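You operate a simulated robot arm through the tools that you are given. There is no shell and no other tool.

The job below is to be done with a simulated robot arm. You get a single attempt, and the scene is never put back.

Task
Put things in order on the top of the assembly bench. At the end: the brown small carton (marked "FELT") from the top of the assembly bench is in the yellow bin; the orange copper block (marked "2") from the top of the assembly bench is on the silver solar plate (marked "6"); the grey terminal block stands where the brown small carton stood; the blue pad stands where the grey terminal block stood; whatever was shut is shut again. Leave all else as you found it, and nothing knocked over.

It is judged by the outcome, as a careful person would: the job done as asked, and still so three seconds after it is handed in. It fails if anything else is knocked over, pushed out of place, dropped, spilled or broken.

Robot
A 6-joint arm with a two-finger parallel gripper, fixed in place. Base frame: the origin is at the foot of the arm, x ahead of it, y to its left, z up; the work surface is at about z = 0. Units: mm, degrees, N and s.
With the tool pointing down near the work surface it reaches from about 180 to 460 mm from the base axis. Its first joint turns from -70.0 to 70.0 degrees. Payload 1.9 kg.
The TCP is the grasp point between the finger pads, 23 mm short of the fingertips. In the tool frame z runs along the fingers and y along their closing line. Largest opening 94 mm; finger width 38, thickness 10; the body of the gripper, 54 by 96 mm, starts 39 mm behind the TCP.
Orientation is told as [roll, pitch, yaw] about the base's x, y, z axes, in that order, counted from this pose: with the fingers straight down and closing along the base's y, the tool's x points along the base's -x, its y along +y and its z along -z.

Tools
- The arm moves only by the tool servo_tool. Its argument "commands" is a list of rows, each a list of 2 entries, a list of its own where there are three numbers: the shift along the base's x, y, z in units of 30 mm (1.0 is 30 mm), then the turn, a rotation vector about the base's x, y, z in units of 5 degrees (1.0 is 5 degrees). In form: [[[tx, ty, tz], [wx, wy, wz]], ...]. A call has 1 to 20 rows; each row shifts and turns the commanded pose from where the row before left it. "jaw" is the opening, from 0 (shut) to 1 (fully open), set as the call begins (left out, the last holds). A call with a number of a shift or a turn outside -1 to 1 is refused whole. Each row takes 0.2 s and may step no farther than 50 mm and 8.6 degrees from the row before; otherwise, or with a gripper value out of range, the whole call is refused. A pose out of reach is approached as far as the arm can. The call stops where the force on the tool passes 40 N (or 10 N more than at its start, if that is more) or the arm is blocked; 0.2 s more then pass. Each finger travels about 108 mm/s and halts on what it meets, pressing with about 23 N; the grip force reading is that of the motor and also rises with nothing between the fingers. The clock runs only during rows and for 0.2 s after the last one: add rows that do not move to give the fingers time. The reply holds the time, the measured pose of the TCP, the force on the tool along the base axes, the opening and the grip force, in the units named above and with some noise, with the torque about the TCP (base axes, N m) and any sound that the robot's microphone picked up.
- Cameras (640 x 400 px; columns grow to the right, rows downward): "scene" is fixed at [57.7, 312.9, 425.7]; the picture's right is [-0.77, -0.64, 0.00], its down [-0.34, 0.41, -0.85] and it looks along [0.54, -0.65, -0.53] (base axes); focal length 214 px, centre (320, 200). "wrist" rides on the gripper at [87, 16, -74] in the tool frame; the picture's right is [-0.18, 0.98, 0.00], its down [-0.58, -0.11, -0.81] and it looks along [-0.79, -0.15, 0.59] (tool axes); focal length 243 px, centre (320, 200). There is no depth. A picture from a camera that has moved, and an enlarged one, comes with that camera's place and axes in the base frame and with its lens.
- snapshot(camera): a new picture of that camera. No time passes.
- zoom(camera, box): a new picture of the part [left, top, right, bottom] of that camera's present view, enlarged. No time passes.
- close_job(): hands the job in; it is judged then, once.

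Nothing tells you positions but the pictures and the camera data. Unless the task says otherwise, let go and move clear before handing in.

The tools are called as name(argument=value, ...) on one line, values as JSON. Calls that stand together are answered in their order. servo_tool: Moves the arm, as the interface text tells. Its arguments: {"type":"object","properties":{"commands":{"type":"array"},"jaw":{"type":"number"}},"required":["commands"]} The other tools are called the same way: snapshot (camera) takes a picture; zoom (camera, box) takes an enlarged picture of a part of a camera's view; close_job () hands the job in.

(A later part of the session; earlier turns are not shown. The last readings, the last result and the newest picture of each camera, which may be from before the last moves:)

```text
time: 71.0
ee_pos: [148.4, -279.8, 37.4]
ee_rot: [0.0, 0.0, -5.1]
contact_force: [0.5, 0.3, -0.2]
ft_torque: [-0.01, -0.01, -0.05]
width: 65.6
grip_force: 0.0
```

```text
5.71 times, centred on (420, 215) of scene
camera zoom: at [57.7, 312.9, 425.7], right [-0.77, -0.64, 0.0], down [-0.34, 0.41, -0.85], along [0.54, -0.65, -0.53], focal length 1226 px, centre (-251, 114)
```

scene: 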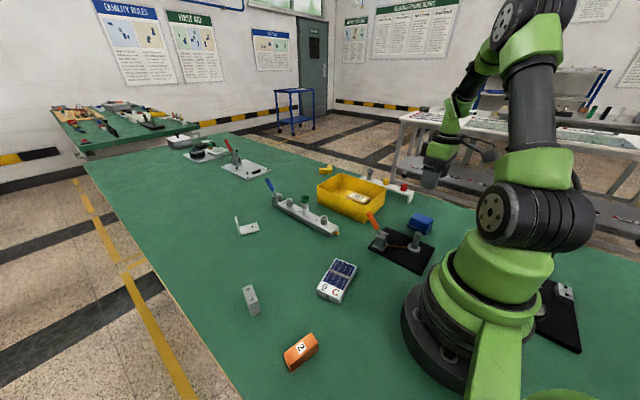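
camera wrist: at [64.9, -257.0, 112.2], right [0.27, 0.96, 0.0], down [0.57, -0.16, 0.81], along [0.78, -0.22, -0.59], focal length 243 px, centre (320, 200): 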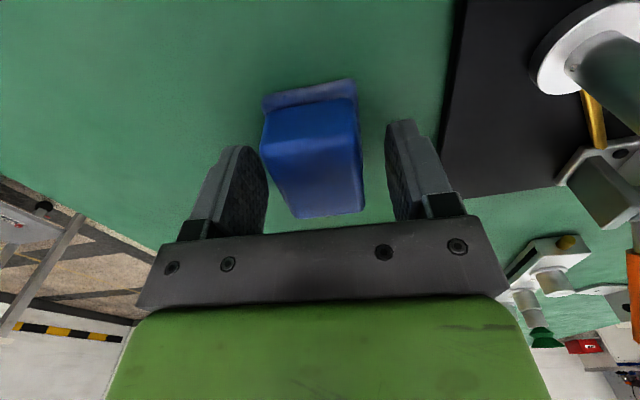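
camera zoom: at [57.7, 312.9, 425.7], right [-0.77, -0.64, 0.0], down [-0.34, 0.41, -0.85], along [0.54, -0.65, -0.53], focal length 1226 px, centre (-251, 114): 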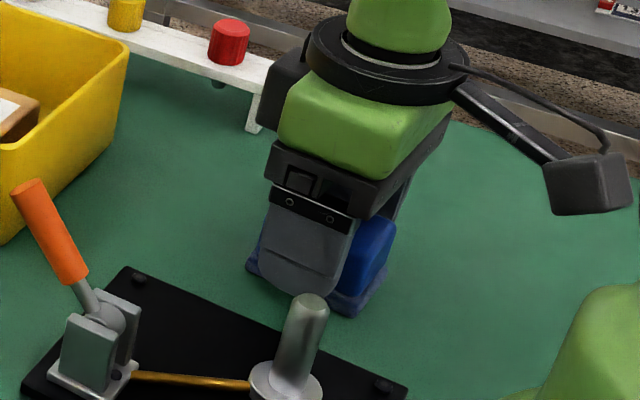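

The fingers straddle the pad with its base below the tips. Closing now.

servo_tool(commands=[[[0, 0, 0], [0, 0, 0]], [[0, 0, 0], [0, 0, 0]], [[0, 0, 0], [0, 0, 0]], [[0, 0, 0], [0, 0, 0]], [[0, 0, 0], [0, 0, 0]]], jaw=0)

servo_tool(commands=[[[0, 0, 0.05], [0, 0, 0]], [[0, 0, 0.05], [0, 0, 0]], [[0, 0, 0.08], [0, 0, 0]], [[0, 0, 0.1], [0, 0, 0]], [[0, 0, 0.1], [0, 0, 0]]])

zoom(camera="wrist", box=[210, 60, 430, 240])

zoom(camera="scene", box=[380, 180, 460, 250])

```text
time: 72.2
ee_pos: [148.2, -280.2, 37.5]
ee_rot: [0.0, 0.0, -5.1]
contact_force: [1.1, 0.7, 0.3]
ft_torque: [-0.01, 0.06, -0.01]
width: 41.4
grip_force: 22.5
```

```text
time: 73.4
ee_pos: [149.1, -280.7, 50.9]
ee_rot: [0.1, 0.0, -5.1]
contact_force: [-0.3, 0.7, -0.2]
ft_torque: [-0.02, -0.02, -0.03]
width: 41.6
grip_force: 23.3
```

```text
2.22 times, centred on (320, 150) of wrist
camera zoom: at [64.5, -258.1, 124.6], right [0.27, 0.96, 0.0], down [0.57, -0.16, 0.81], along [0.78, -0.22, -0.59], focal length 539 px, centre (320, 311)
```

zoom: 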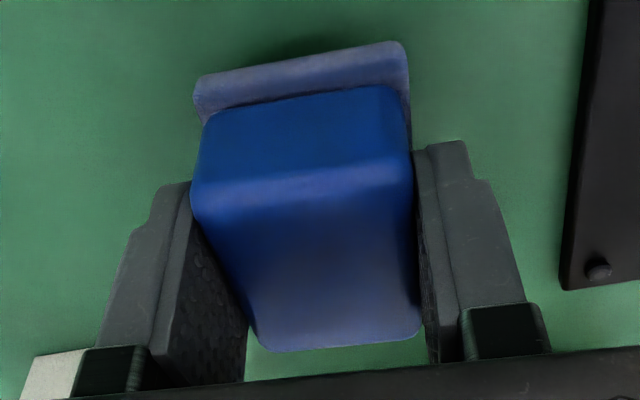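

```text
5.71 times, centred on (420, 215) of scene
camera zoom: at [57.7, 312.9, 425.7], right [-0.77, -0.64, 0.0], down [-0.34, 0.41, -0.85], along [0.54, -0.65, -0.53], focal length 1226 px, centre (-251, 114)
```

zoom: 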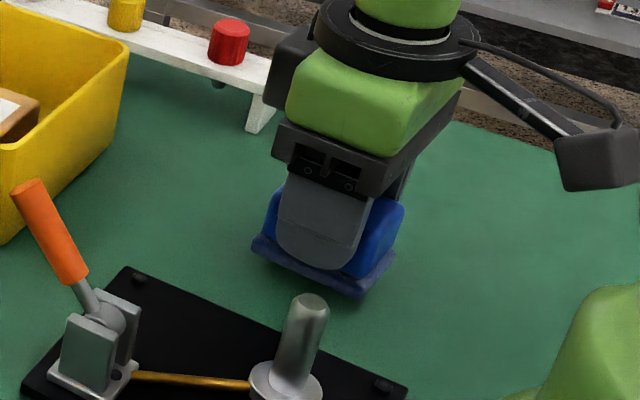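

The pad came up as one piece, base included. I'll raise it to z about 185 to clear the lever and fixtures.

servo_tool(commands=[[[0, 0, 0.12], [0, 0, 0]], [[0, 0, 0.16], [0, 0, 0]], [[0, 0, 0.2], [0, 0, 0]], [[0, 0, 0.25], [0, 0, 0]], [[0, 0, 0.3], [0, 0, 0]], [[0, 0, 0.35], [0, 0, 0]], [[0, 0, 0.35], [0, 0, 0]], [[0, 0, 0.35], [0, 0, 0]], [[0, 0, 0.35], [0, 0, 0]], [[0, 0, 0.35], [0, 0, 0]], [[0, 0, 0.35], [0, 0, 0]], [[0, 0, 0.35], [0, 0, 0]], [[0, 0, 0.3], [0, 0, 0]], [[0, 0, 0.25], [0, 0, 0]], [[0, 0, 0.2], [0, 0, 0]], [[0, 0, 0.15], [0, 0, 0]], [[0, 0, 0.1], [0, 0, 0]]])

zoom(camera="wrist", box=[210, 60, 430, 240])

```text
time: 77.0
ee_pos: [148.4, -278.0, 182.8]
ee_rot: [0.0, 0.1, -5.1]
contact_force: [-0.9, 0.0, -0.8]
ft_torque: [-0.02, 0.0, 0.03]
width: 41.3
grip_force: 23.0
```

```text
2.22 times, centred on (320, 150) of wrist
camera zoom: at [64.7, -256.3, 258.6], right [0.27, 0.96, 0.0], down [0.57, -0.16, 0.81], along [0.78, -0.22, -0.59], focal length 539 px, centre (320, 311)
```

zoom: 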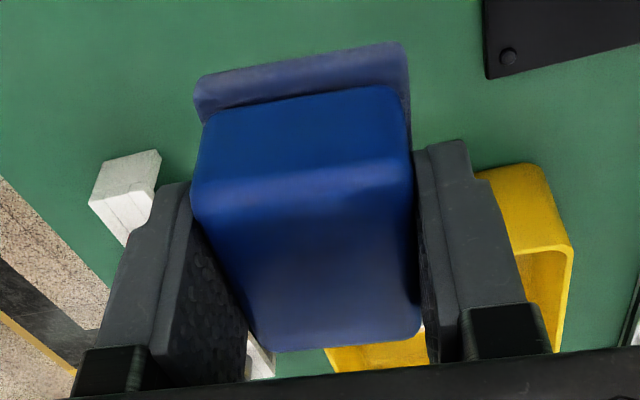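

The pad is held firmly. I'll carry it in two ramped moves to above the terminal block's old spot near (452, 78).

servo_tool(commands=[[[0.0663, 0.0778, 0], [0, 0, 0.043]], [[0.1127, 0.1323, 0], [0, 0, 0.043]], [[0.1591, 0.1867, 0], [0, 0, 0.043]], [[0.2055, 0.2412, 0], [0, 0, 0.043]], [[0.2519, 0.2956, 0], [0, 0, 0.043]], [[0.2984, 0.3501, 0], [0, 0, 0.043]], [[0.3448, 0.4046, 0], [0, 0, 0.043]], [[0.3647, 0.4279, 0], [0, 0, 0.043]], [[0.3647, 0.4279, 0], [0, 0, 0.043]], [[0.3647, 0.4279, 0], [0, 0, 0.043]], [[0.3647, 0.4279, 0], [0, 0, 0.043]], [[0.3647, 0.4279, 0], [0, 0, 0.043]], [[0.3647, 0.4279, 0], [0, 0, 0.043]], [[0.3448, 0.4046, 0], [0, 0, 0.043]], [[0.2984, 0.3501, 0], [0, 0, 0.043]], [[0.2519, 0.2956, 0], [0, 0, 0.043]], [[0.2055, 0.2412, 0], [0, 0, 0.043]], [[0.1591, 0.1867, 0], [0, 0, 0.043]], [[0.1127, 0.1323, 0], [0, 0, 0.043]], [[0.0663, 0.0778, 0], [0, 0, 0.043]]])

snapshot(camera="wrist")

```text
time: 81.2
ee_pos: [298.8, -100.7, 182.9]
ee_rot: [0.0, 0.1, -0.8]
contact_force: [0.1, 0.7, -0.5]
ft_torque: [-0.01, 0.02, 0.0]
width: 41.2
grip_force: 23.2
```

```text
taken
camera wrist: at [214.7, -85.4, 258.8], right [0.2, 0.98, 0.0], down [0.58, -0.12, 0.81], along [0.79, -0.16, -0.59], focal length 243 px, centre (320, 200)
```

wrist: 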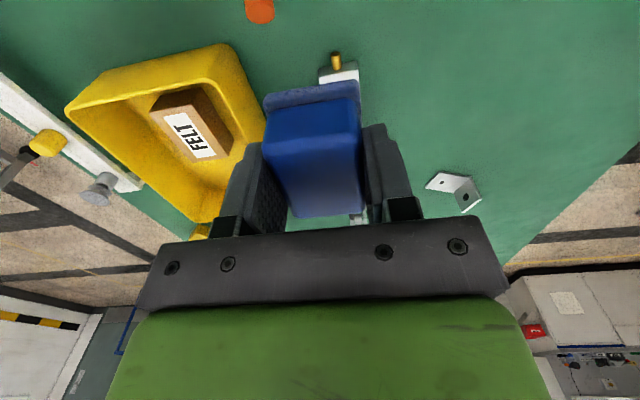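

servo_tool(commands=[[[0.0663, 0.0778, 0], [0, 0, 0.043]], [[0.1127, 0.1323, 0], [0, 0, 0.043]], [[0.1591, 0.1867, 0], [0, 0, 0.043]], [[0.2055, 0.2412, 0], [0, 0, 0.043]], [[0.2519, 0.2956, 0], [0, 0, 0.043]], [[0.2984, 0.3501, 0], [0, 0, 0.043]], [[0.3448, 0.4046, 0], [0, 0, 0.043]], [[0.3647, 0.4279, 0], [0, 0, 0.043]], [[0.3647, 0.4279, 0], [0, 0, 0.043]], [[0.3647, 0.4279, 0], [0, 0, 0.043]], [[0.3647, 0.4279, 0], [0, 0, 0.043]], [[0.3647, 0.4279, 0], [0, 0, 0.043]], [[0.3647, 0.4279, 0], [0, 0, 0.043]], [[0.3448, 0.4046, 0], [0, 0, 0.043]], [[0.2984, 0.3501, 0], [0, 0, 0.043]], [[0.2519, 0.2956, 0], [0, 0, 0.043]], [[0.2055, 0.2412, 0], [0, 0, 0.043]], [[0.1591, 0.1867, 0], [0, 0, 0.043]], [[0.1127, 0.1323, 0], [0, 0, 0.043]], [[0.0663, 0.0778, 0], [0, 0, 0.043]]])

snapshot(camera="wrist")

zoom(camera="scene", box=[200, 150, 340, 270])

```text
time: 85.4
ee_pos: [450.2, 78.0, 184.9]
ee_rot: [0.1, 0.0, 3.3]
contact_force: [-0.5, -0.6, -0.5]
ft_torque: [-0.03, 0.01, 0.01]
width: 41.4
grip_force: 23.4
```

```text
taken
camera wrist: at [363.8, 87.1, 258.9], right [0.13, 0.99, 0.0], down [0.59, -0.08, 0.81], along [0.8, -0.1, -0.59], focal length 243 px, centre (320, 200)
```

wrist: 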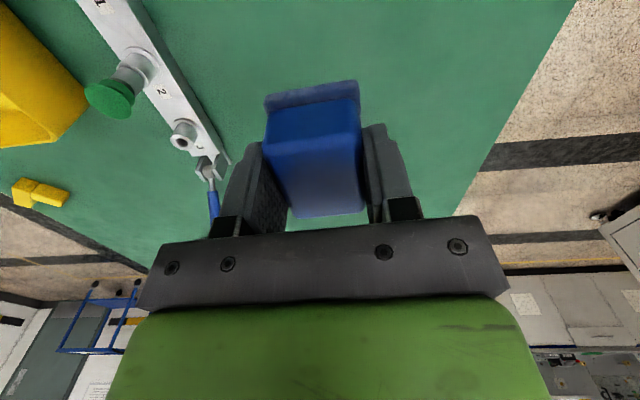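

```text
3.33 times, centred on (270, 210) of scene
camera zoom: at [57.7, 312.9, 425.7], right [-0.77, -0.64, 0.0], down [-0.34, 0.41, -0.85], along [0.54, -0.65, -0.53], focal length 715 px, centre (487, 167)
```

zoom: 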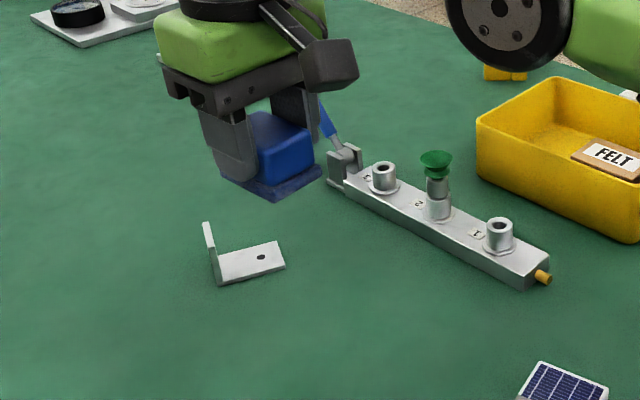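

I'm above the target. I'll lower the pad gently.

servo_tool(commands=[[[0, 0, -0.12], [0, 0, 0]], [[0, 0, -0.18], [0, 0, 0]], [[0, 0, -0.25], [0, 0, 0]], [[0, 0, -0.3], [0, 0, 0]], [[0, 0, -0.35], [0, 0, 0]], [[0, 0, -0.4], [0, 0, 0]], [[0, 0, -0.4], [0, 0, 0]], [[0, 0, -0.4], [0, 0, 0]], [[0, 0, -0.4], [0, 0, 0]], [[0, 0, -0.4], [0, 0, 0]], [[0, 0, -0.35], [0, 0, 0]], [[0, 0, -0.3], [0, 0, 0]], [[0, 0, -0.25], [0, 0, 0]], [[0, 0, -0.2], [0, 0, 0]], [[0, 0, -0.15], [0, 0, 0]], [[0, 0, -0.1], [0, 0, 0]]])

snapshot(camera="wrist")

zoom(camera="scene", box=[210, 180, 310, 270])

```text
time: 88.8
ee_pos: [451.9, 77.3, 47.1]
ee_rot: [0.1, -0.1, 3.3]
contact_force: [0.1, 0.1, -0.4]
ft_torque: [0.0, -0.01, 0.01]
width: 41.6
grip_force: 22.5
```

```text
taken
camera wrist: at [365.6, 86.8, 121.6], right [0.13, 0.99, 0.0], down [0.59, -0.08, 0.81], along [0.8, -0.1, -0.59], focal length 243 px, centre (320, 200)
```

wrist: 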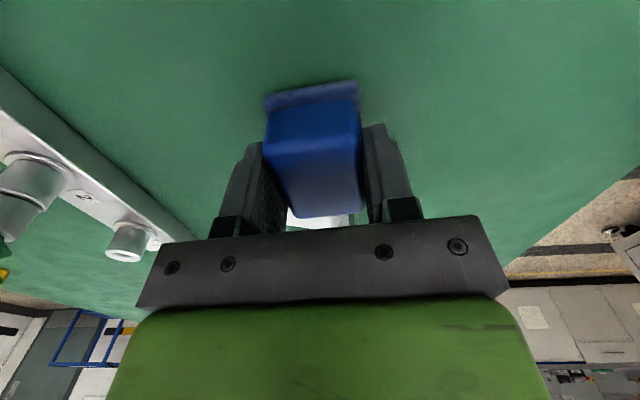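

```text
4.44 times, centred on (260, 225) of scene
camera zoom: at [57.7, 312.9, 425.7], right [-0.77, -0.64, 0.0], down [-0.34, 0.41, -0.85], along [0.54, -0.65, -0.53], focal length 953 px, centre (587, 89)
```

zoom: 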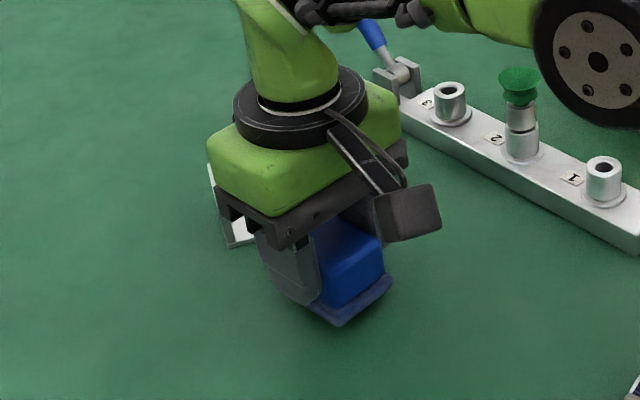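

I'll make the final approach in millimetre steps, with a small y correction.

servo_tool(commands=[[[0, 0.04, -0.08], [0, 0, 0]], [[0, 0, -0.08], [0, 0, 0]], [[0, 0, -0.06], [0, 0, 0]], [[0, 0, 0], [0, 0, 0]]])

servo_tool(commands=[[[0, 0, -0.04], [0, 0, 0]], [[0, 0, 0], [0, 0, 0]]])

servo_tool(commands=[[[0, 0, -0.03], [0, 0, 0]], [[0, 0, 0], [0, 0, 0]]])

```text
time: 89.8
ee_pos: [451.2, 78.2, 40.2]
ee_rot: [0.0, -0.1, 3.3]
contact_force: [-0.1, -0.1, -0.1]
ft_torque: [0.03, -0.01, 0.0]
width: 41.5
grip_force: 23.1
```

```text
time: 90.4
ee_pos: [450.3, 78.0, 42.0]
ee_rot: [0.0, -0.1, 3.4]
contact_force: [0.4, 0.3, 0.0]
ft_torque: [0.02, 0.01, 0.02]
width: 41.6
grip_force: 23.5
```

```text
time: 91.0
ee_pos: [449.7, 78.5, 39.0]
ee_rot: [0.0, 0.0, 3.3]
contact_force: [0.3, -1.3, -0.8]
ft_torque: [-0.03, -0.01, 0.0]
width: 41.2
grip_force: 22.3
```

servo_tool(commands=[[[0, 0, -0.03], [0, 0, 0]], [[0, 0, 0], [0, 0, 0]]])

servo_tool(commands=[[[0, 0, -0.03], [0, 0, 0]], [[0, 0, 0], [0, 0, 0]]])

zoom(camera="scene", box=[210, 180, 310, 270])

```text
time: 91.6
ee_pos: [449.7, 77.3, 38.5]
ee_rot: [0.0, 0.1, 3.3]
contact_force: [0.8, -0.5, -1.1]
ft_torque: [0.0, 0.04, -0.02]
width: 41.3
grip_force: 23.0
```

```text
time: 92.2
ee_pos: [450.7, 78.5, 38.9]
ee_rot: [0.1, 0.0, 3.3]
contact_force: [0.6, 0.3, 0.3]
ft_torque: [0.01, -0.01, 0.0]
width: 41.3
grip_force: 23.1
```

```text
4.44 times, centred on (260, 225) of scene
camera zoom: at [57.7, 312.9, 425.7], right [-0.77, -0.64, 0.0], down [-0.34, 0.41, -0.85], along [0.54, -0.65, -0.53], focal length 953 px, centre (587, 89)
```

zoom: 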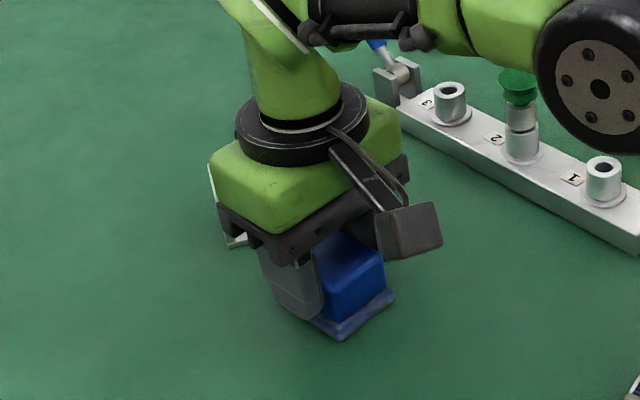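

No contact yet, so I'll continue slowly.

servo_tool(commands=[[[0.03, 0, -0.03], [0, 0, 0]], [[0, 0, 0], [0, 0, 0]]])

servo_tool(commands=[[[0, 0, -0.03], [0, 0, 0]], [[0, 0, 0], [0, 0, 0]]])

servo_tool(commands=[[[0, 0, -0.03], [0, 0, 0]], [[0, 0, 0], [0, 0, 0]]])

```text
time: 92.8
ee_pos: [449.6, 79.4, 37.7]
ee_rot: [0.1, -0.2, 3.2]
contact_force: [-6.1, 0.2, 16.3]
ft_torque: [-0.04, 0.41, -0.03]
width: 41.5
grip_force: 22.8
```

```text
time: 93.4
ee_pos: [451.0, 77.4, 36.8]
ee_rot: [0.1, -0.2, 3.4]
contact_force: [-1.7, 5.6, 24.7]
ft_torque: [0.1, 0.03, -0.08]
width: 41.7
grip_force: 22.7
```

```text
time: 94.0
ee_pos: [450.2, 78.3, 36.0]
ee_rot: [-0.1, -0.3, 3.4]
contact_force: [5.3, 7.6, 24.4]
ft_torque: [0.15, -0.17, 0.02]
width: 41.4
grip_force: 22.6
out of reach, approached as far as the arm can: row 1
```

The pad is seated. I'll relieve the pressure slightly, then open and check.

servo_tool(commands=[[[0, 0, 0.05], [0, 0, 0]], [[0, 0, 0], [0, 0, 0]]])

servo_tool(commands=[[[0, 0, 0], [0, 0, 0]], [[0, 0, 0], [0, 0, 0]], [[0, 0, 0], [0, 0, 0]]], jaw=0.75)

servo_tool(commands=[[[0, 0, 0.2], [0, 0, 0]], [[0, 0, 0.5], [0, 0, 0]], [[0, 0, 1], [0, 0, 0]], [[0, 0, 1], [0, 0, 0]], [[0, 0, 0.8], [0, 0, 0]], [[0, 0, 0.4], [0, 0, 0]], [[0, 0, 0], [0, 0, 0]]])

snapshot(camera="wrist")

zoom(camera="scene", box=[225, 205, 285, 260])

```text
time: 94.6
ee_pos: [450.2, 78.2, 37.2]
ee_rot: [-0.1, 0.1, 3.3]
contact_force: [2.8, 0.2, 8.5]
ft_torque: [0.03, -0.4, 0.09]
width: 41.5
grip_force: 23.2
```

```text
time: 95.4
ee_pos: [450.3, 79.4, 36.3]
ee_rot: [0.0, 0.1, 3.3]
contact_force: [0.0, -0.8, 0.3]
ft_torque: [-0.01, -0.01, 0.01]
width: 70.3
grip_force: 0.0
```

```text
time: 97.0
ee_pos: [451.8, 79.2, 154.7]
ee_rot: [0.1, 0.0, 3.4]
contact_force: [-0.2, -0.9, 0.3]
ft_torque: [-0.01, -0.02, -0.01]
width: 70.6
grip_force: 0.1
```

```text
taken
camera wrist: at [365.3, 88.7, 228.6], right [0.13, 0.99, 0.0], down [0.59, -0.07, 0.81], along [0.8, -0.1, -0.59], focal length 243 px, centre (320, 200)
```

wrist: 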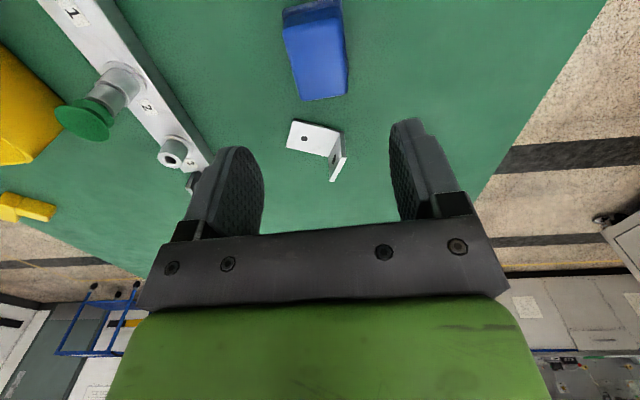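

```text
7.27 times, centred on (255, 232) of scene
camera zoom: at [57.7, 312.9, 425.7], right [-0.77, -0.64, 0.0], down [-0.34, 0.41, -0.85], along [0.54, -0.65, -0.53], focal length 1560 px, centre (793, -36)
```

zoom: 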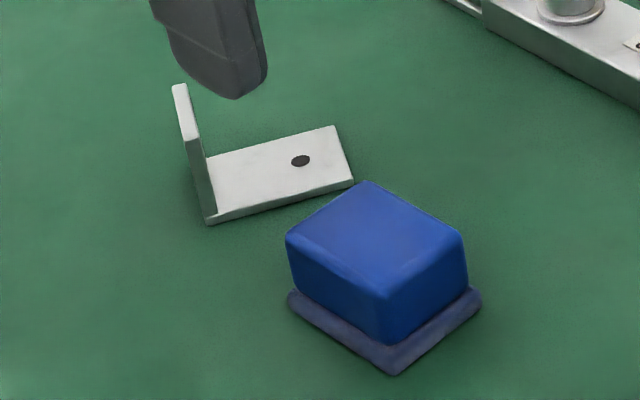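

The blue pad stands on the terminal block's old spot and the bracket is untouched. Next is the orange block near (192, 200); it needs a yaw of about 76.6° so the fingers close across its narrow side.

servo_tool(commands=[[[-0.481, 0.2256, 0], [0, 0, 0.8133]], [[-0.481, 0.2256, 0], [0, 0, 0.8133]], [[-0.481, 0.2256, 0], [0, 0, 0.8133]], [[-0.481, 0.2256, 0], [0, 0, 0.8133]], [[-0.481, 0.2256, 0], [0, 0, 0.8133]], [[-0.481, 0.2256, 0], [0, 0, 0.8133]], [[-0.481, 0.2256, 0], [0, 0, 0.8133]], [[-0.481, 0.2256, 0], [0, 0, 0.8133]], [[-0.481, 0.2256, 0], [0, 0, 0.8133]], [[-0.481, 0.2256, 0], [0, 0, 0.8133]], [[-0.481, 0.2256, 0], [0, 0, 0.8133]], [[-0.481, 0.2256, 0], [0, 0, 0.8133]], [[-0.481, 0.2256, 0], [0, 0, 0.8133]], [[-0.481, 0.2256, 0], [0, 0, 0.8133]], [[-0.481, 0.2256, 0], [0, 0, 0.8133]], [[-0.481, 0.2256, 0], [0, 0, 0.8133]], [[-0.481, 0.2256, 0], [0, 0, 0.8133]], [[-0.481, 0.2256, 0], [0, 0, 0.8133]], [[0, 0, 0], [0, 0, 0]]], jaw=0.6)

snapshot(camera="wrist")

snapshot(camera="scene")

```text
time: 101.0
ee_pos: [192.0, 201.8, 153.4]
ee_rot: [-0.1, 0.0, 76.7]
contact_force: [-0.9, 0.5, -0.2]
ft_torque: [0.0, 0.03, 0.02]
width: 56.2
grip_force: 0.1
```

```text
taken
camera wrist: at [156.9, 119.2, 227.6], right [-0.91, 0.41, 0.0], down [0.24, 0.54, 0.81], along [0.33, 0.74, -0.59], focal length 243 px, centre (320, 200)
```

wrist: 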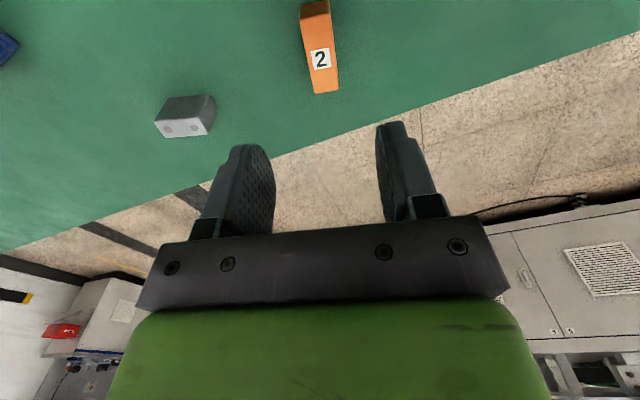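

```text
taken
```

scene: 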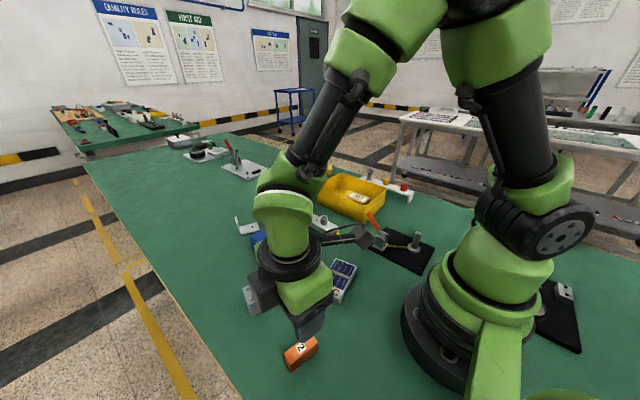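

zoom(camera="wrist", box=[260, 0, 380, 110])

```text
3.64 times, centred on (320, 55) of wrist
camera zoom: at [156.9, 119.2, 227.6], right [-0.91, 0.41, 0.0], down [0.24, 0.54, 0.81], along [0.33, 0.74, -0.59], focal length 882 px, centre (320, 727)
```

zoom: 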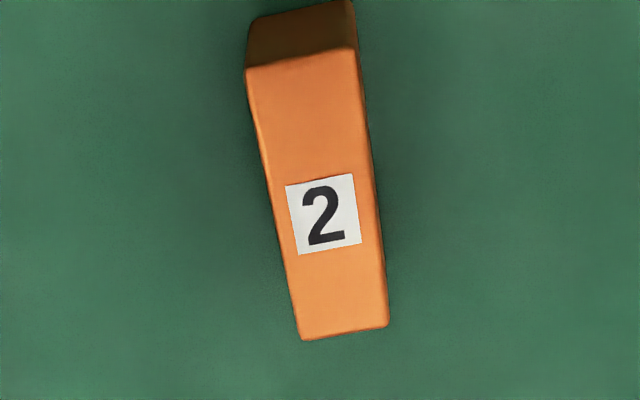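

The orange block is within 2 mm of the TCP line. I'll make the small correction and descend over it.

servo_tool(commands=[[[-0.043, -0.05, -0.4], [0, 0, -0.22]], [[0, 0, -0.8], [0, 0, 0]], [[0, 0, -0.8], [0, 0, 0]], [[0, 0, -0.8], [0, 0, 0]], [[0, 0, -0.8], [0, 0, 0]], [[0, 0, -0.5], [0, 0, 0]], [[0, 0, 0], [0, 0, 0]]])

snapshot(camera="wrist")

zoom(camera="scene", box=[240, 260, 360, 390])

```text
time: 102.6
ee_pos: [190.6, 199.3, 30.6]
ee_rot: [0.0, -0.1, 75.5]
contact_force: [0.1, 0.3, 0.3]
ft_torque: [0.01, -0.02, -0.01]
width: 56.4
grip_force: 0.1
```

```text
taken
camera wrist: at [153.6, 117.8, 105.4], right [-0.91, 0.42, 0.0], down [0.25, 0.53, 0.81], along [0.34, 0.73, -0.59], focal length 243 px, centre (320, 200)
```

wrist: 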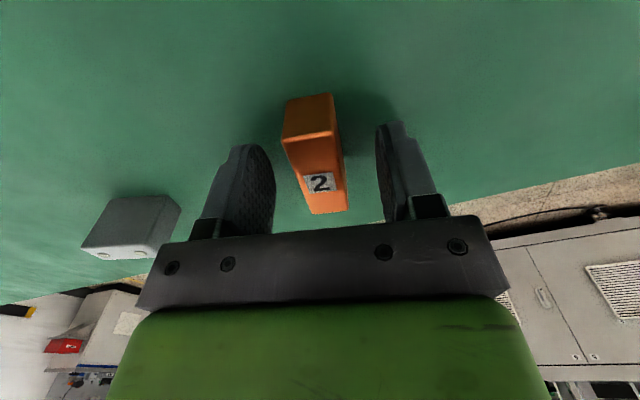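

```text
3.08 times, centred on (300, 325) of scene
camera zoom: at [57.7, 312.9, 425.7], right [-0.77, -0.64, 0.0], down [-0.34, 0.41, -0.85], along [0.54, -0.65, -0.53], focal length 660 px, centre (382, -185)
```

zoom: 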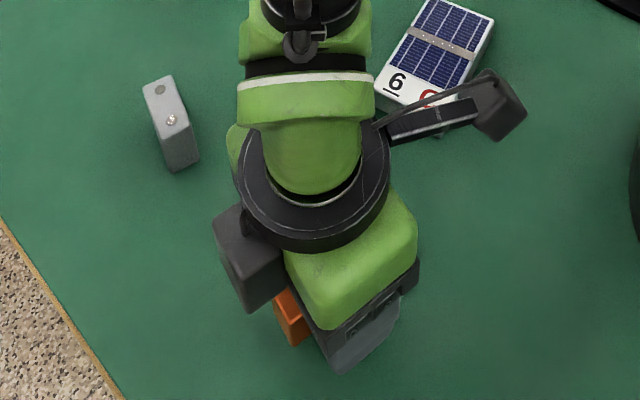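

The block is between the fingers. I'll lower 4 mm and close.

servo_tool(commands=[[[0, 0, -0.14], [0, 0, 0]], [[0, 0, 0], [0, 0, 0]]])

servo_tool(commands=[[[0, 0, 0], [0, 0, 0]], [[0, 0, 0], [0, 0, 0]], [[0, 0, 0], [0, 0, 0]], [[0, 0, 0], [0, 0, 0]], [[0, 0, 0], [0, 0, 0]]], jaw=0)

servo_tool(commands=[[[0, 0, 0.05], [0, 0, 0]], [[0, 0, 0.05], [0, 0, 0]], [[0, 0, 0.08], [0, 0, 0]], [[0, 0, 0.1], [0, 0, 0]], [[0, 0, 0.1], [0, 0, 0]]])

zoom(camera="wrist", box=[210, 70, 430, 240])

zoom(camera="scene", box=[240, 260, 360, 390])

```text
time: 103.2
ee_pos: [189.4, 201.2, 26.8]
ee_rot: [0.0, 0.0, 75.5]
contact_force: [-0.2, -0.5, -0.1]
ft_torque: [0.01, -0.03, 0.03]
width: 56.5
grip_force: 0.0
```

```text
time: 104.4
ee_pos: [190.6, 199.6, 26.4]
ee_rot: [0.0, 0.0, 75.5]
contact_force: [1.3, 0.0, -0.1]
ft_torque: [0.11, -0.05, -0.03]
width: 21.9
grip_force: 23.2
```

```text
time: 105.6
ee_pos: [190.7, 198.9, 39.1]
ee_rot: [0.0, -0.1, 75.5]
contact_force: [0.3, 0.5, -2.4]
ft_torque: [-0.04, 0.03, 0.03]
width: 22.1
grip_force: 22.6
```

```text
2.35 times, centred on (320, 155) of wrist
camera zoom: at [154.0, 118.2, 113.1], right [-0.91, 0.42, 0.0], down [0.25, 0.54, 0.81], along [0.34, 0.73, -0.59], focal length 571 px, centre (320, 306)
```

zoom: 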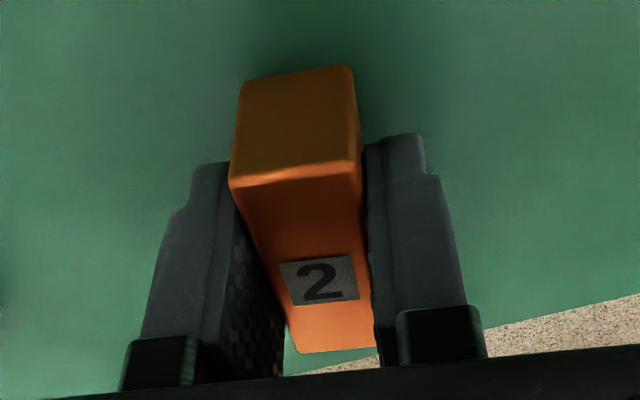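

```text
3.08 times, centred on (300, 325) of scene
camera zoom: at [57.7, 312.9, 425.7], right [-0.77, -0.64, 0.0], down [-0.34, 0.41, -0.85], along [0.54, -0.65, -0.53], focal length 660 px, centre (382, -185)
```

zoom: 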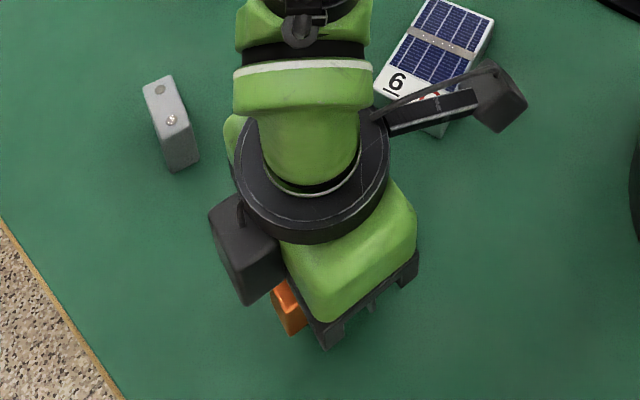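

The orange block is held. I'll raise it slowly and then look at the solar plate from closer before placing.

servo_tool(commands=[[[0, 0, 0.12], [0, 0, 0]], [[0, 0, 0.16], [0, 0, 0]], [[0, 0, 0.2], [0, 0, 0]], [[0, 0, 0.25], [0, 0, 0]], [[0, 0, 0.3], [0, 0, 0]], [[0, 0, 0.35], [0, 0, 0]], [[0, 0, 0.35], [0, 0, 0]], [[0, 0, 0.3], [0, 0, 0]], [[0, 0, 0.25], [0, 0, 0]], [[0, 0, 0.2], [0, 0, 0]], [[0, 0, 0.15], [0, 0, 0]], [[0, 0, 0.1], [0, 0, 0]]])

snapshot(camera="wrist")

zoom(camera="scene", box=[305, 250, 365, 310])

```text
time: 108.2
ee_pos: [189.9, 199.0, 121.0]
ee_rot: [0.0, 0.0, 75.4]
contact_force: [0.0, 0.0, -2.4]
ft_torque: [-0.01, 0.01, 0.0]
width: 21.9
grip_force: 22.9
```

```text
taken
camera wrist: at [154.1, 118.2, 194.6], right [-0.91, 0.42, 0.0], down [0.25, 0.54, 0.81], along [0.34, 0.73, -0.59], focal length 243 px, centre (320, 200)
```

wrist: 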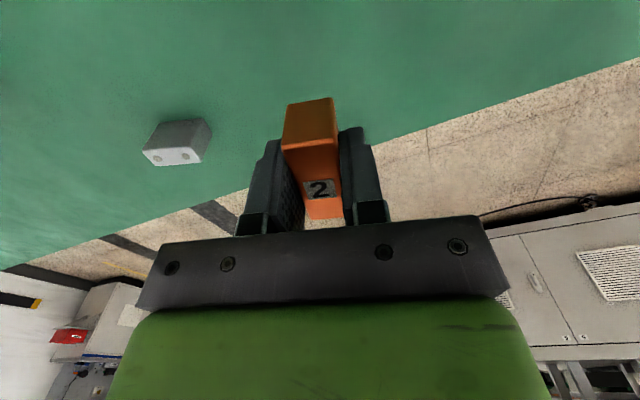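

```text
6.67 times, centred on (335, 280) of scene
camera zoom: at [57.7, 312.9, 425.7], right [-0.77, -0.64, 0.0], down [-0.34, 0.41, -0.85], along [0.54, -0.65, -0.53], focal length 1430 px, centre (220, -333)
```

zoom: 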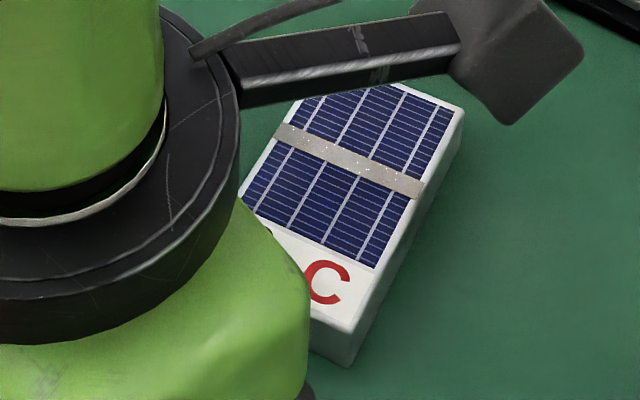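

The solar plate shows a thin flat band across it, so a centred placement along its length will be stable. I'll carry the block to about (232, 39) and turn to match the plate's long axis.

servo_tool(commands=[[[0.0182, -0.0697, 0], [0, 0, 0.26]], [[0.031, -0.1185, 0], [0, 0, 0.26]], [[0.0438, -0.1674, 0], [0, 0, 0.26]], [[0.0565, -0.2162, 0], [0, 0, 0.26]], [[0.0693, -0.265, 0], [0, 0, 0.26]], [[0.082, -0.3138, 0], [0, 0, 0.26]], [[0.0948, -0.3626, 0], [0, 0, 0.26]], [[0.1003, -0.3835, 0], [0, 0, 0.26]], [[0.1003, -0.3835, 0], [0, 0, 0.26]], [[0.1003, -0.3835, 0], [0, 0, 0.26]], [[0.1003, -0.3835, 0], [0, 0, 0.26]], [[0.1003, -0.3835, 0], [0, 0, 0.26]], [[0.1003, -0.3835, 0], [0, 0, 0.26]], [[0.0948, -0.3626, 0], [0, 0, 0.26]], [[0.082, -0.3138, 0], [0, 0, 0.26]], [[0.0693, -0.265, 0], [0, 0, 0.26]], [[0.0565, -0.2162, 0], [0, 0, 0.26]], [[0.0438, -0.1674, 0], [0, 0, 0.26]], [[0.031, -0.1185, 0], [0, 0, 0.26]], [[0.0182, -0.0697, 0], [0, 0, 0.26]]])

snapshot(camera="wrist")

zoom(camera="scene", box=[270, 200, 400, 320])

```text
time: 112.4
ee_pos: [231.0, 39.5, 121.0]
ee_rot: [0.0, 0.0, 101.5]
contact_force: [-0.8, 0.5, -3.4]
ft_torque: [0.01, -0.02, 0.01]
width: 21.8
grip_force: 22.9
```

```text
taken
camera wrist: at [234.2, -50.5, 195.0], right [-1.0, -0.02, 0.0], down [-0.01, 0.59, 0.81], along [-0.01, 0.81, -0.59], focal length 243 px, centre (320, 200)
```

wrist: 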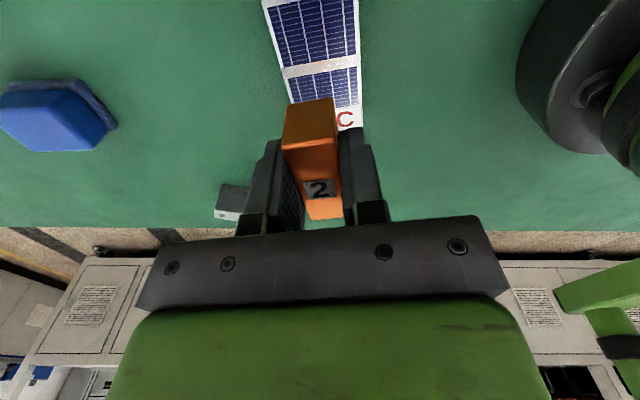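

```text
3.33 times, centred on (335, 260) of scene
camera zoom: at [57.7, 312.9, 425.7], right [-0.77, -0.64, 0.0], down [-0.34, 0.41, -0.85], along [0.54, -0.65, -0.53], focal length 715 px, centre (270, 0)
```

zoom: 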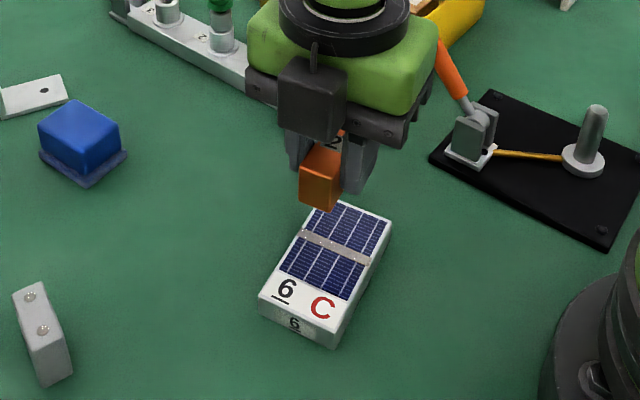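

I'm above the plate. I'll check its position in the wrist view before lowering.

zoom(camera="wrist", box=[230, 0, 400, 150])

```text
2.67 times, centred on (315, 75) of wrist
camera zoom: at [234.2, -50.5, 195.0], right [-1.0, -0.02, 0.0], down [-0.01, 0.59, 0.81], along [-0.01, 0.81, -0.59], focal length 647 px, centre (333, 533)
```

zoom: 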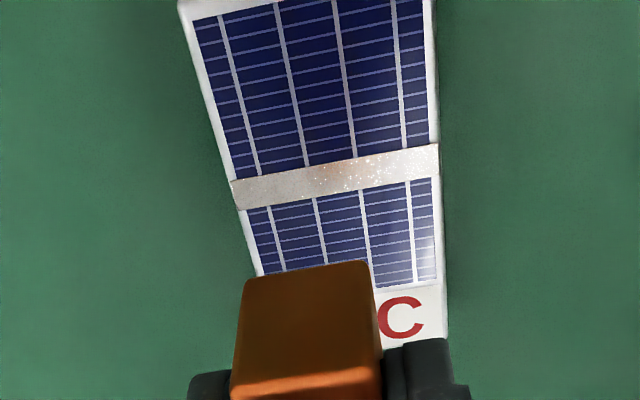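

The plate lies within about 1 mm of the expected pose. I'll shift slightly and lower the block.

servo_tool(commands=[[[-0.04, -0.01, -0.12], [0, 0, 0]], [[0, 0, -0.16], [0, 0, 0]], [[0, 0, -0.2], [0, 0, 0]], [[0, 0, -0.25], [0, 0, 0]], [[0, 0, -0.3], [0, 0, 0]], [[0, 0, -0.3], [0, 0, 0]], [[0, 0, -0.25], [0, 0, 0]], [[0, 0, -0.2], [0, 0, 0]], [[0, 0, -0.16], [0, 0, 0]], [[0, 0, -0.12], [0, 0, 0]], [[0, 0, -0.1], [0, 0, 0]], [[0, 0, -0.08], [0, 0, 0]]])

servo_tool(commands=[[[0, 0, -0.06], [0, 0, 0]], [[0, 0, -0.06], [0, 0, 0]], [[0, 0, 0], [0, 0, 0]]])

zoom(camera="scene", box=[290, 230, 380, 310])

snapshot(camera="wrist")

```text
time: 115.0
ee_pos: [229.9, 38.6, 52.3]
ee_rot: [0.0, 0.1, 101.4]
contact_force: [-0.4, 0.0, -2.3]
ft_torque: [0.0, -0.04, 0.01]
width: 21.8
grip_force: 23.0
```

```text
time: 115.8
ee_pos: [229.6, 38.9, 50.0]
ee_rot: [0.0, 0.0, 101.5]
contact_force: [-0.2, -0.7, -3.3]
ft_torque: [-0.04, -0.01, -0.03]
width: 21.8
grip_force: 23.0
```

```text
5.00 times, centred on (335, 270) of scene
camera zoom: at [57.7, 312.9, 425.7], right [-0.77, -0.64, 0.0], down [-0.34, 0.41, -0.85], along [0.54, -0.65, -0.53], focal length 1072 px, centre (245, -150)
```

zoom: 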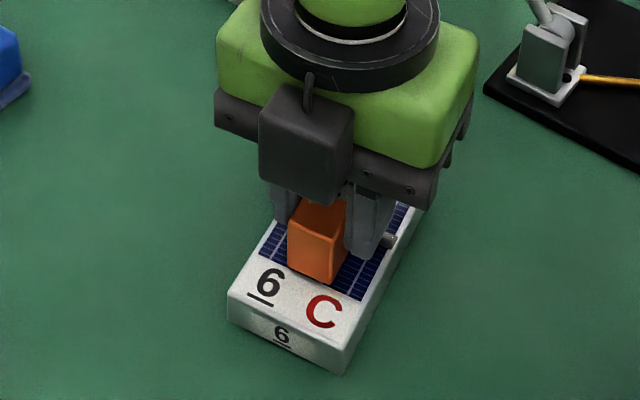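

```text
taken
camera wrist: at [232.4, -50.5, 124.1], right [-1.0, -0.02, 0.0], down [-0.01, 0.59, 0.81], along [-0.01, 0.81, -0.59], focal length 243 px, centre (320, 200)
```

wrist: 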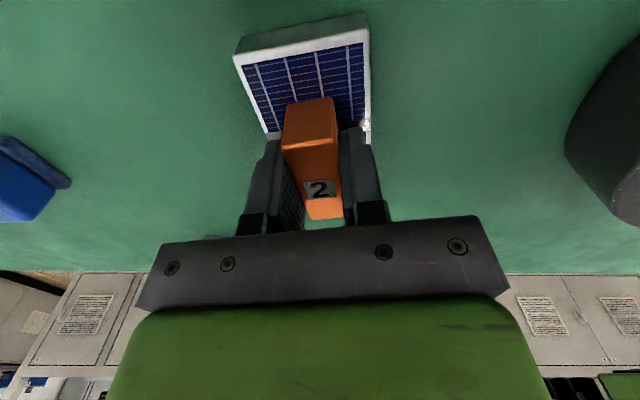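

It's nearly there. I'll lower in 1 mm steps until contact.

servo_tool(commands=[[[0, 0, -0.04], [0, 0, 0]], [[0, 0, -0.04], [0, 0, 0]], [[0, 0, 0], [0, 0, 0]]])

servo_tool(commands=[[[0, 0, -0.04], [0, 0, 0]], [[0, 0, 0], [0, 0, 0]]])

zoom(camera="scene", box=[300, 240, 360, 300])

```text
time: 116.6
ee_pos: [229.9, 40.7, 46.9]
ee_rot: [0.0, 0.0, 101.5]
contact_force: [0.3, 0.3, -3.6]
ft_torque: [-0.02, 0.01, 0.02]
width: 21.9
grip_force: 23.0
```

```text
time: 117.2
ee_pos: [230.5, 38.1, 45.6]
ee_rot: [0.0, 0.0, 101.5]
contact_force: [-3.3, 3.5, 16.1]
ft_torque: [0.01, 0.06, 0.03]
width: 21.8
grip_force: 22.9
```

```text
6.67 times, centred on (330, 270) of scene
camera zoom: at [57.7, 312.9, 425.7], right [-0.77, -0.64, 0.0], down [-0.34, 0.41, -0.85], along [0.54, -0.65, -0.53], focal length 1430 px, centre (253, -267)
```

zoom: 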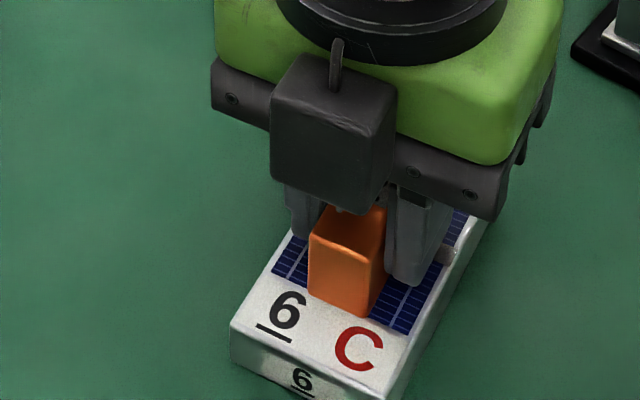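

The block is resting on the plate. I'll ease the pressure, open a little, check, then rise.

servo_tool(commands=[[[0, 0, 0.025], [0, 0, 0]], [[0, 0, 0], [0, 0, 0]]])

servo_tool(commands=[[[0, 0, 0], [0, 0, 0]], [[0, 0, 0], [0, 0, 0]], [[0, 0, 0], [0, 0, 0]]], jaw=0.42)

zoom(camera="scene", box=[300, 240, 360, 300])

zoom(camera="wrist", box=[210, 0, 430, 240])

```text
time: 117.8
ee_pos: [231.1, 39.7, 46.2]
ee_rot: [0.1, 0.0, 101.5]
contact_force: [-1.6, -0.2, 0.3]
ft_torque: [-0.11, -0.01, -0.05]
width: 21.8
grip_force: 22.9
```

```text
time: 118.6
ee_pos: [231.5, 39.6, 46.3]
ee_rot: [0.0, -0.1, 101.5]
contact_force: [-0.1, -1.0, 0.8]
ft_torque: [0.01, -0.01, -0.01]
width: 39.6
grip_force: 0.1
```

```text
6.67 times, centred on (330, 270) of scene
camera zoom: at [57.7, 312.9, 425.7], right [-0.77, -0.64, 0.0], down [-0.34, 0.41, -0.85], along [0.54, -0.65, -0.53], focal length 1430 px, centre (253, -267)
```

zoom: 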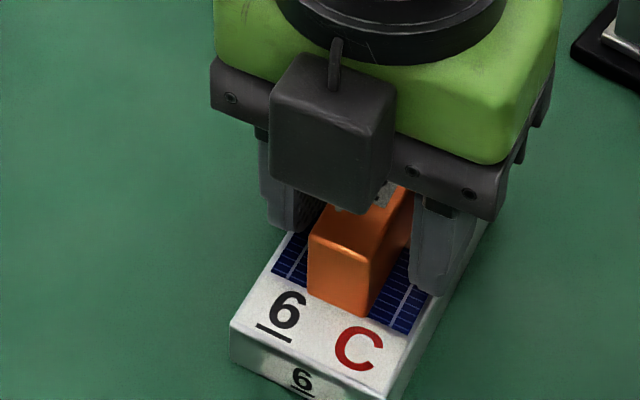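

```text
1.67 times, centred on (320, 120) of wrist
camera zoom: at [233.0, -50.2, 121.0], right [-1.0, -0.02, 0.0], down [-0.01, 0.59, 0.81], along [-0.01, 0.81, -0.59], focal length 404 px, centre (320, 333)
```

zoom: 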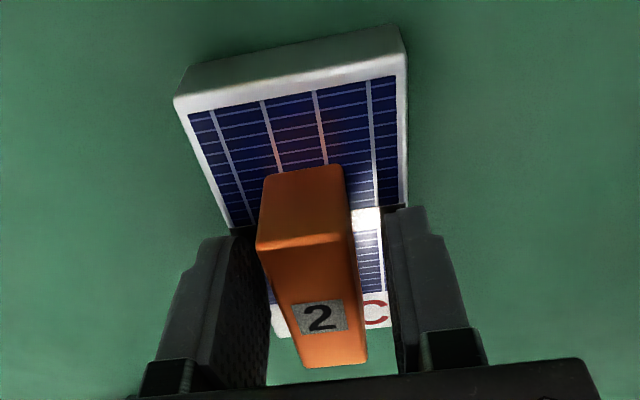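

The block rests flat on the plate with the fingers clear of it. I'll rise straight up and then check everything.

servo_tool(commands=[[[0, 0, 0.2], [0, 0, 0]], [[0, 0, 0.5], [0, 0, 0]], [[0, 0, 1], [0, 0, 0]], [[0, 0, 1], [0, 0, 0]], [[0, 0, 1], [0, 0, 0]], [[0, 0, 1], [0, 0, 0]], [[0, 0, 0.6], [0, 0, 0]], [[0, 0, 0], [0, 0, 0]]])

snapshot(camera="wrist")

snapshot(camera="scene")

zoom(camera="scene", box=[305, 250, 365, 310])

```text
time: 120.4
ee_pos: [229.8, 39.0, 205.8]
ee_rot: [0.1, 0.0, 101.6]
contact_force: [-0.3, -0.1, -0.8]
ft_torque: [-0.01, 0.02, 0.0]
width: 39.5
grip_force: 0.1
```

```text
taken
camera wrist: at [232.8, -49.9, 280.6], right [-1.0, -0.02, 0.0], down [-0.01, 0.59, 0.81], along [-0.01, 0.81, -0.59], focal length 243 px, centre (320, 200)
```

wrist: 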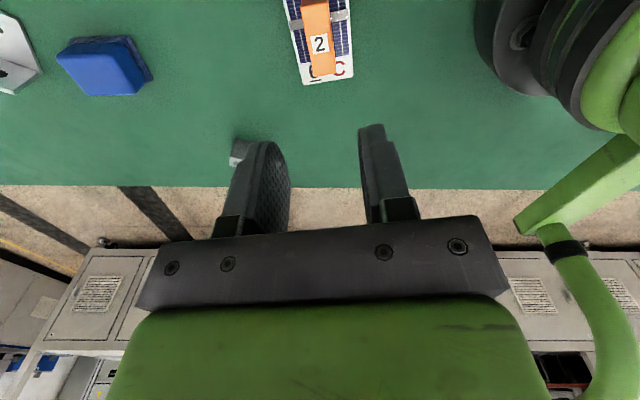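

```text
taken
```

scene: 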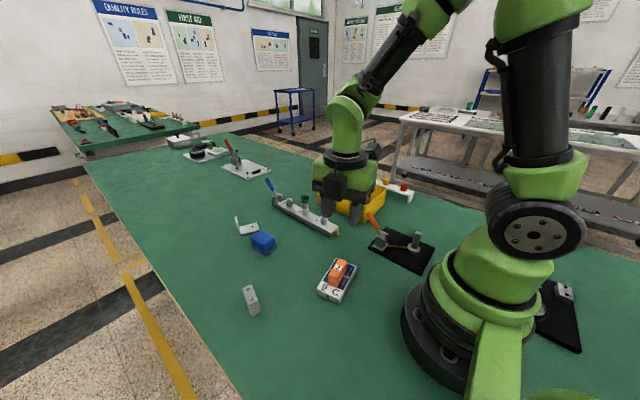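

```text
6.67 times, centred on (335, 280) of scene
camera zoom: at [57.7, 312.9, 425.7], right [-0.77, -0.64, 0.0], down [-0.34, 0.41, -0.85], along [0.54, -0.65, -0.53], focal length 1430 px, centre (220, -333)
```

zoom: 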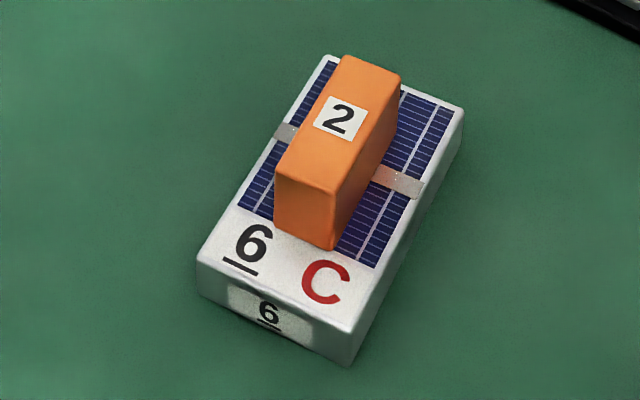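

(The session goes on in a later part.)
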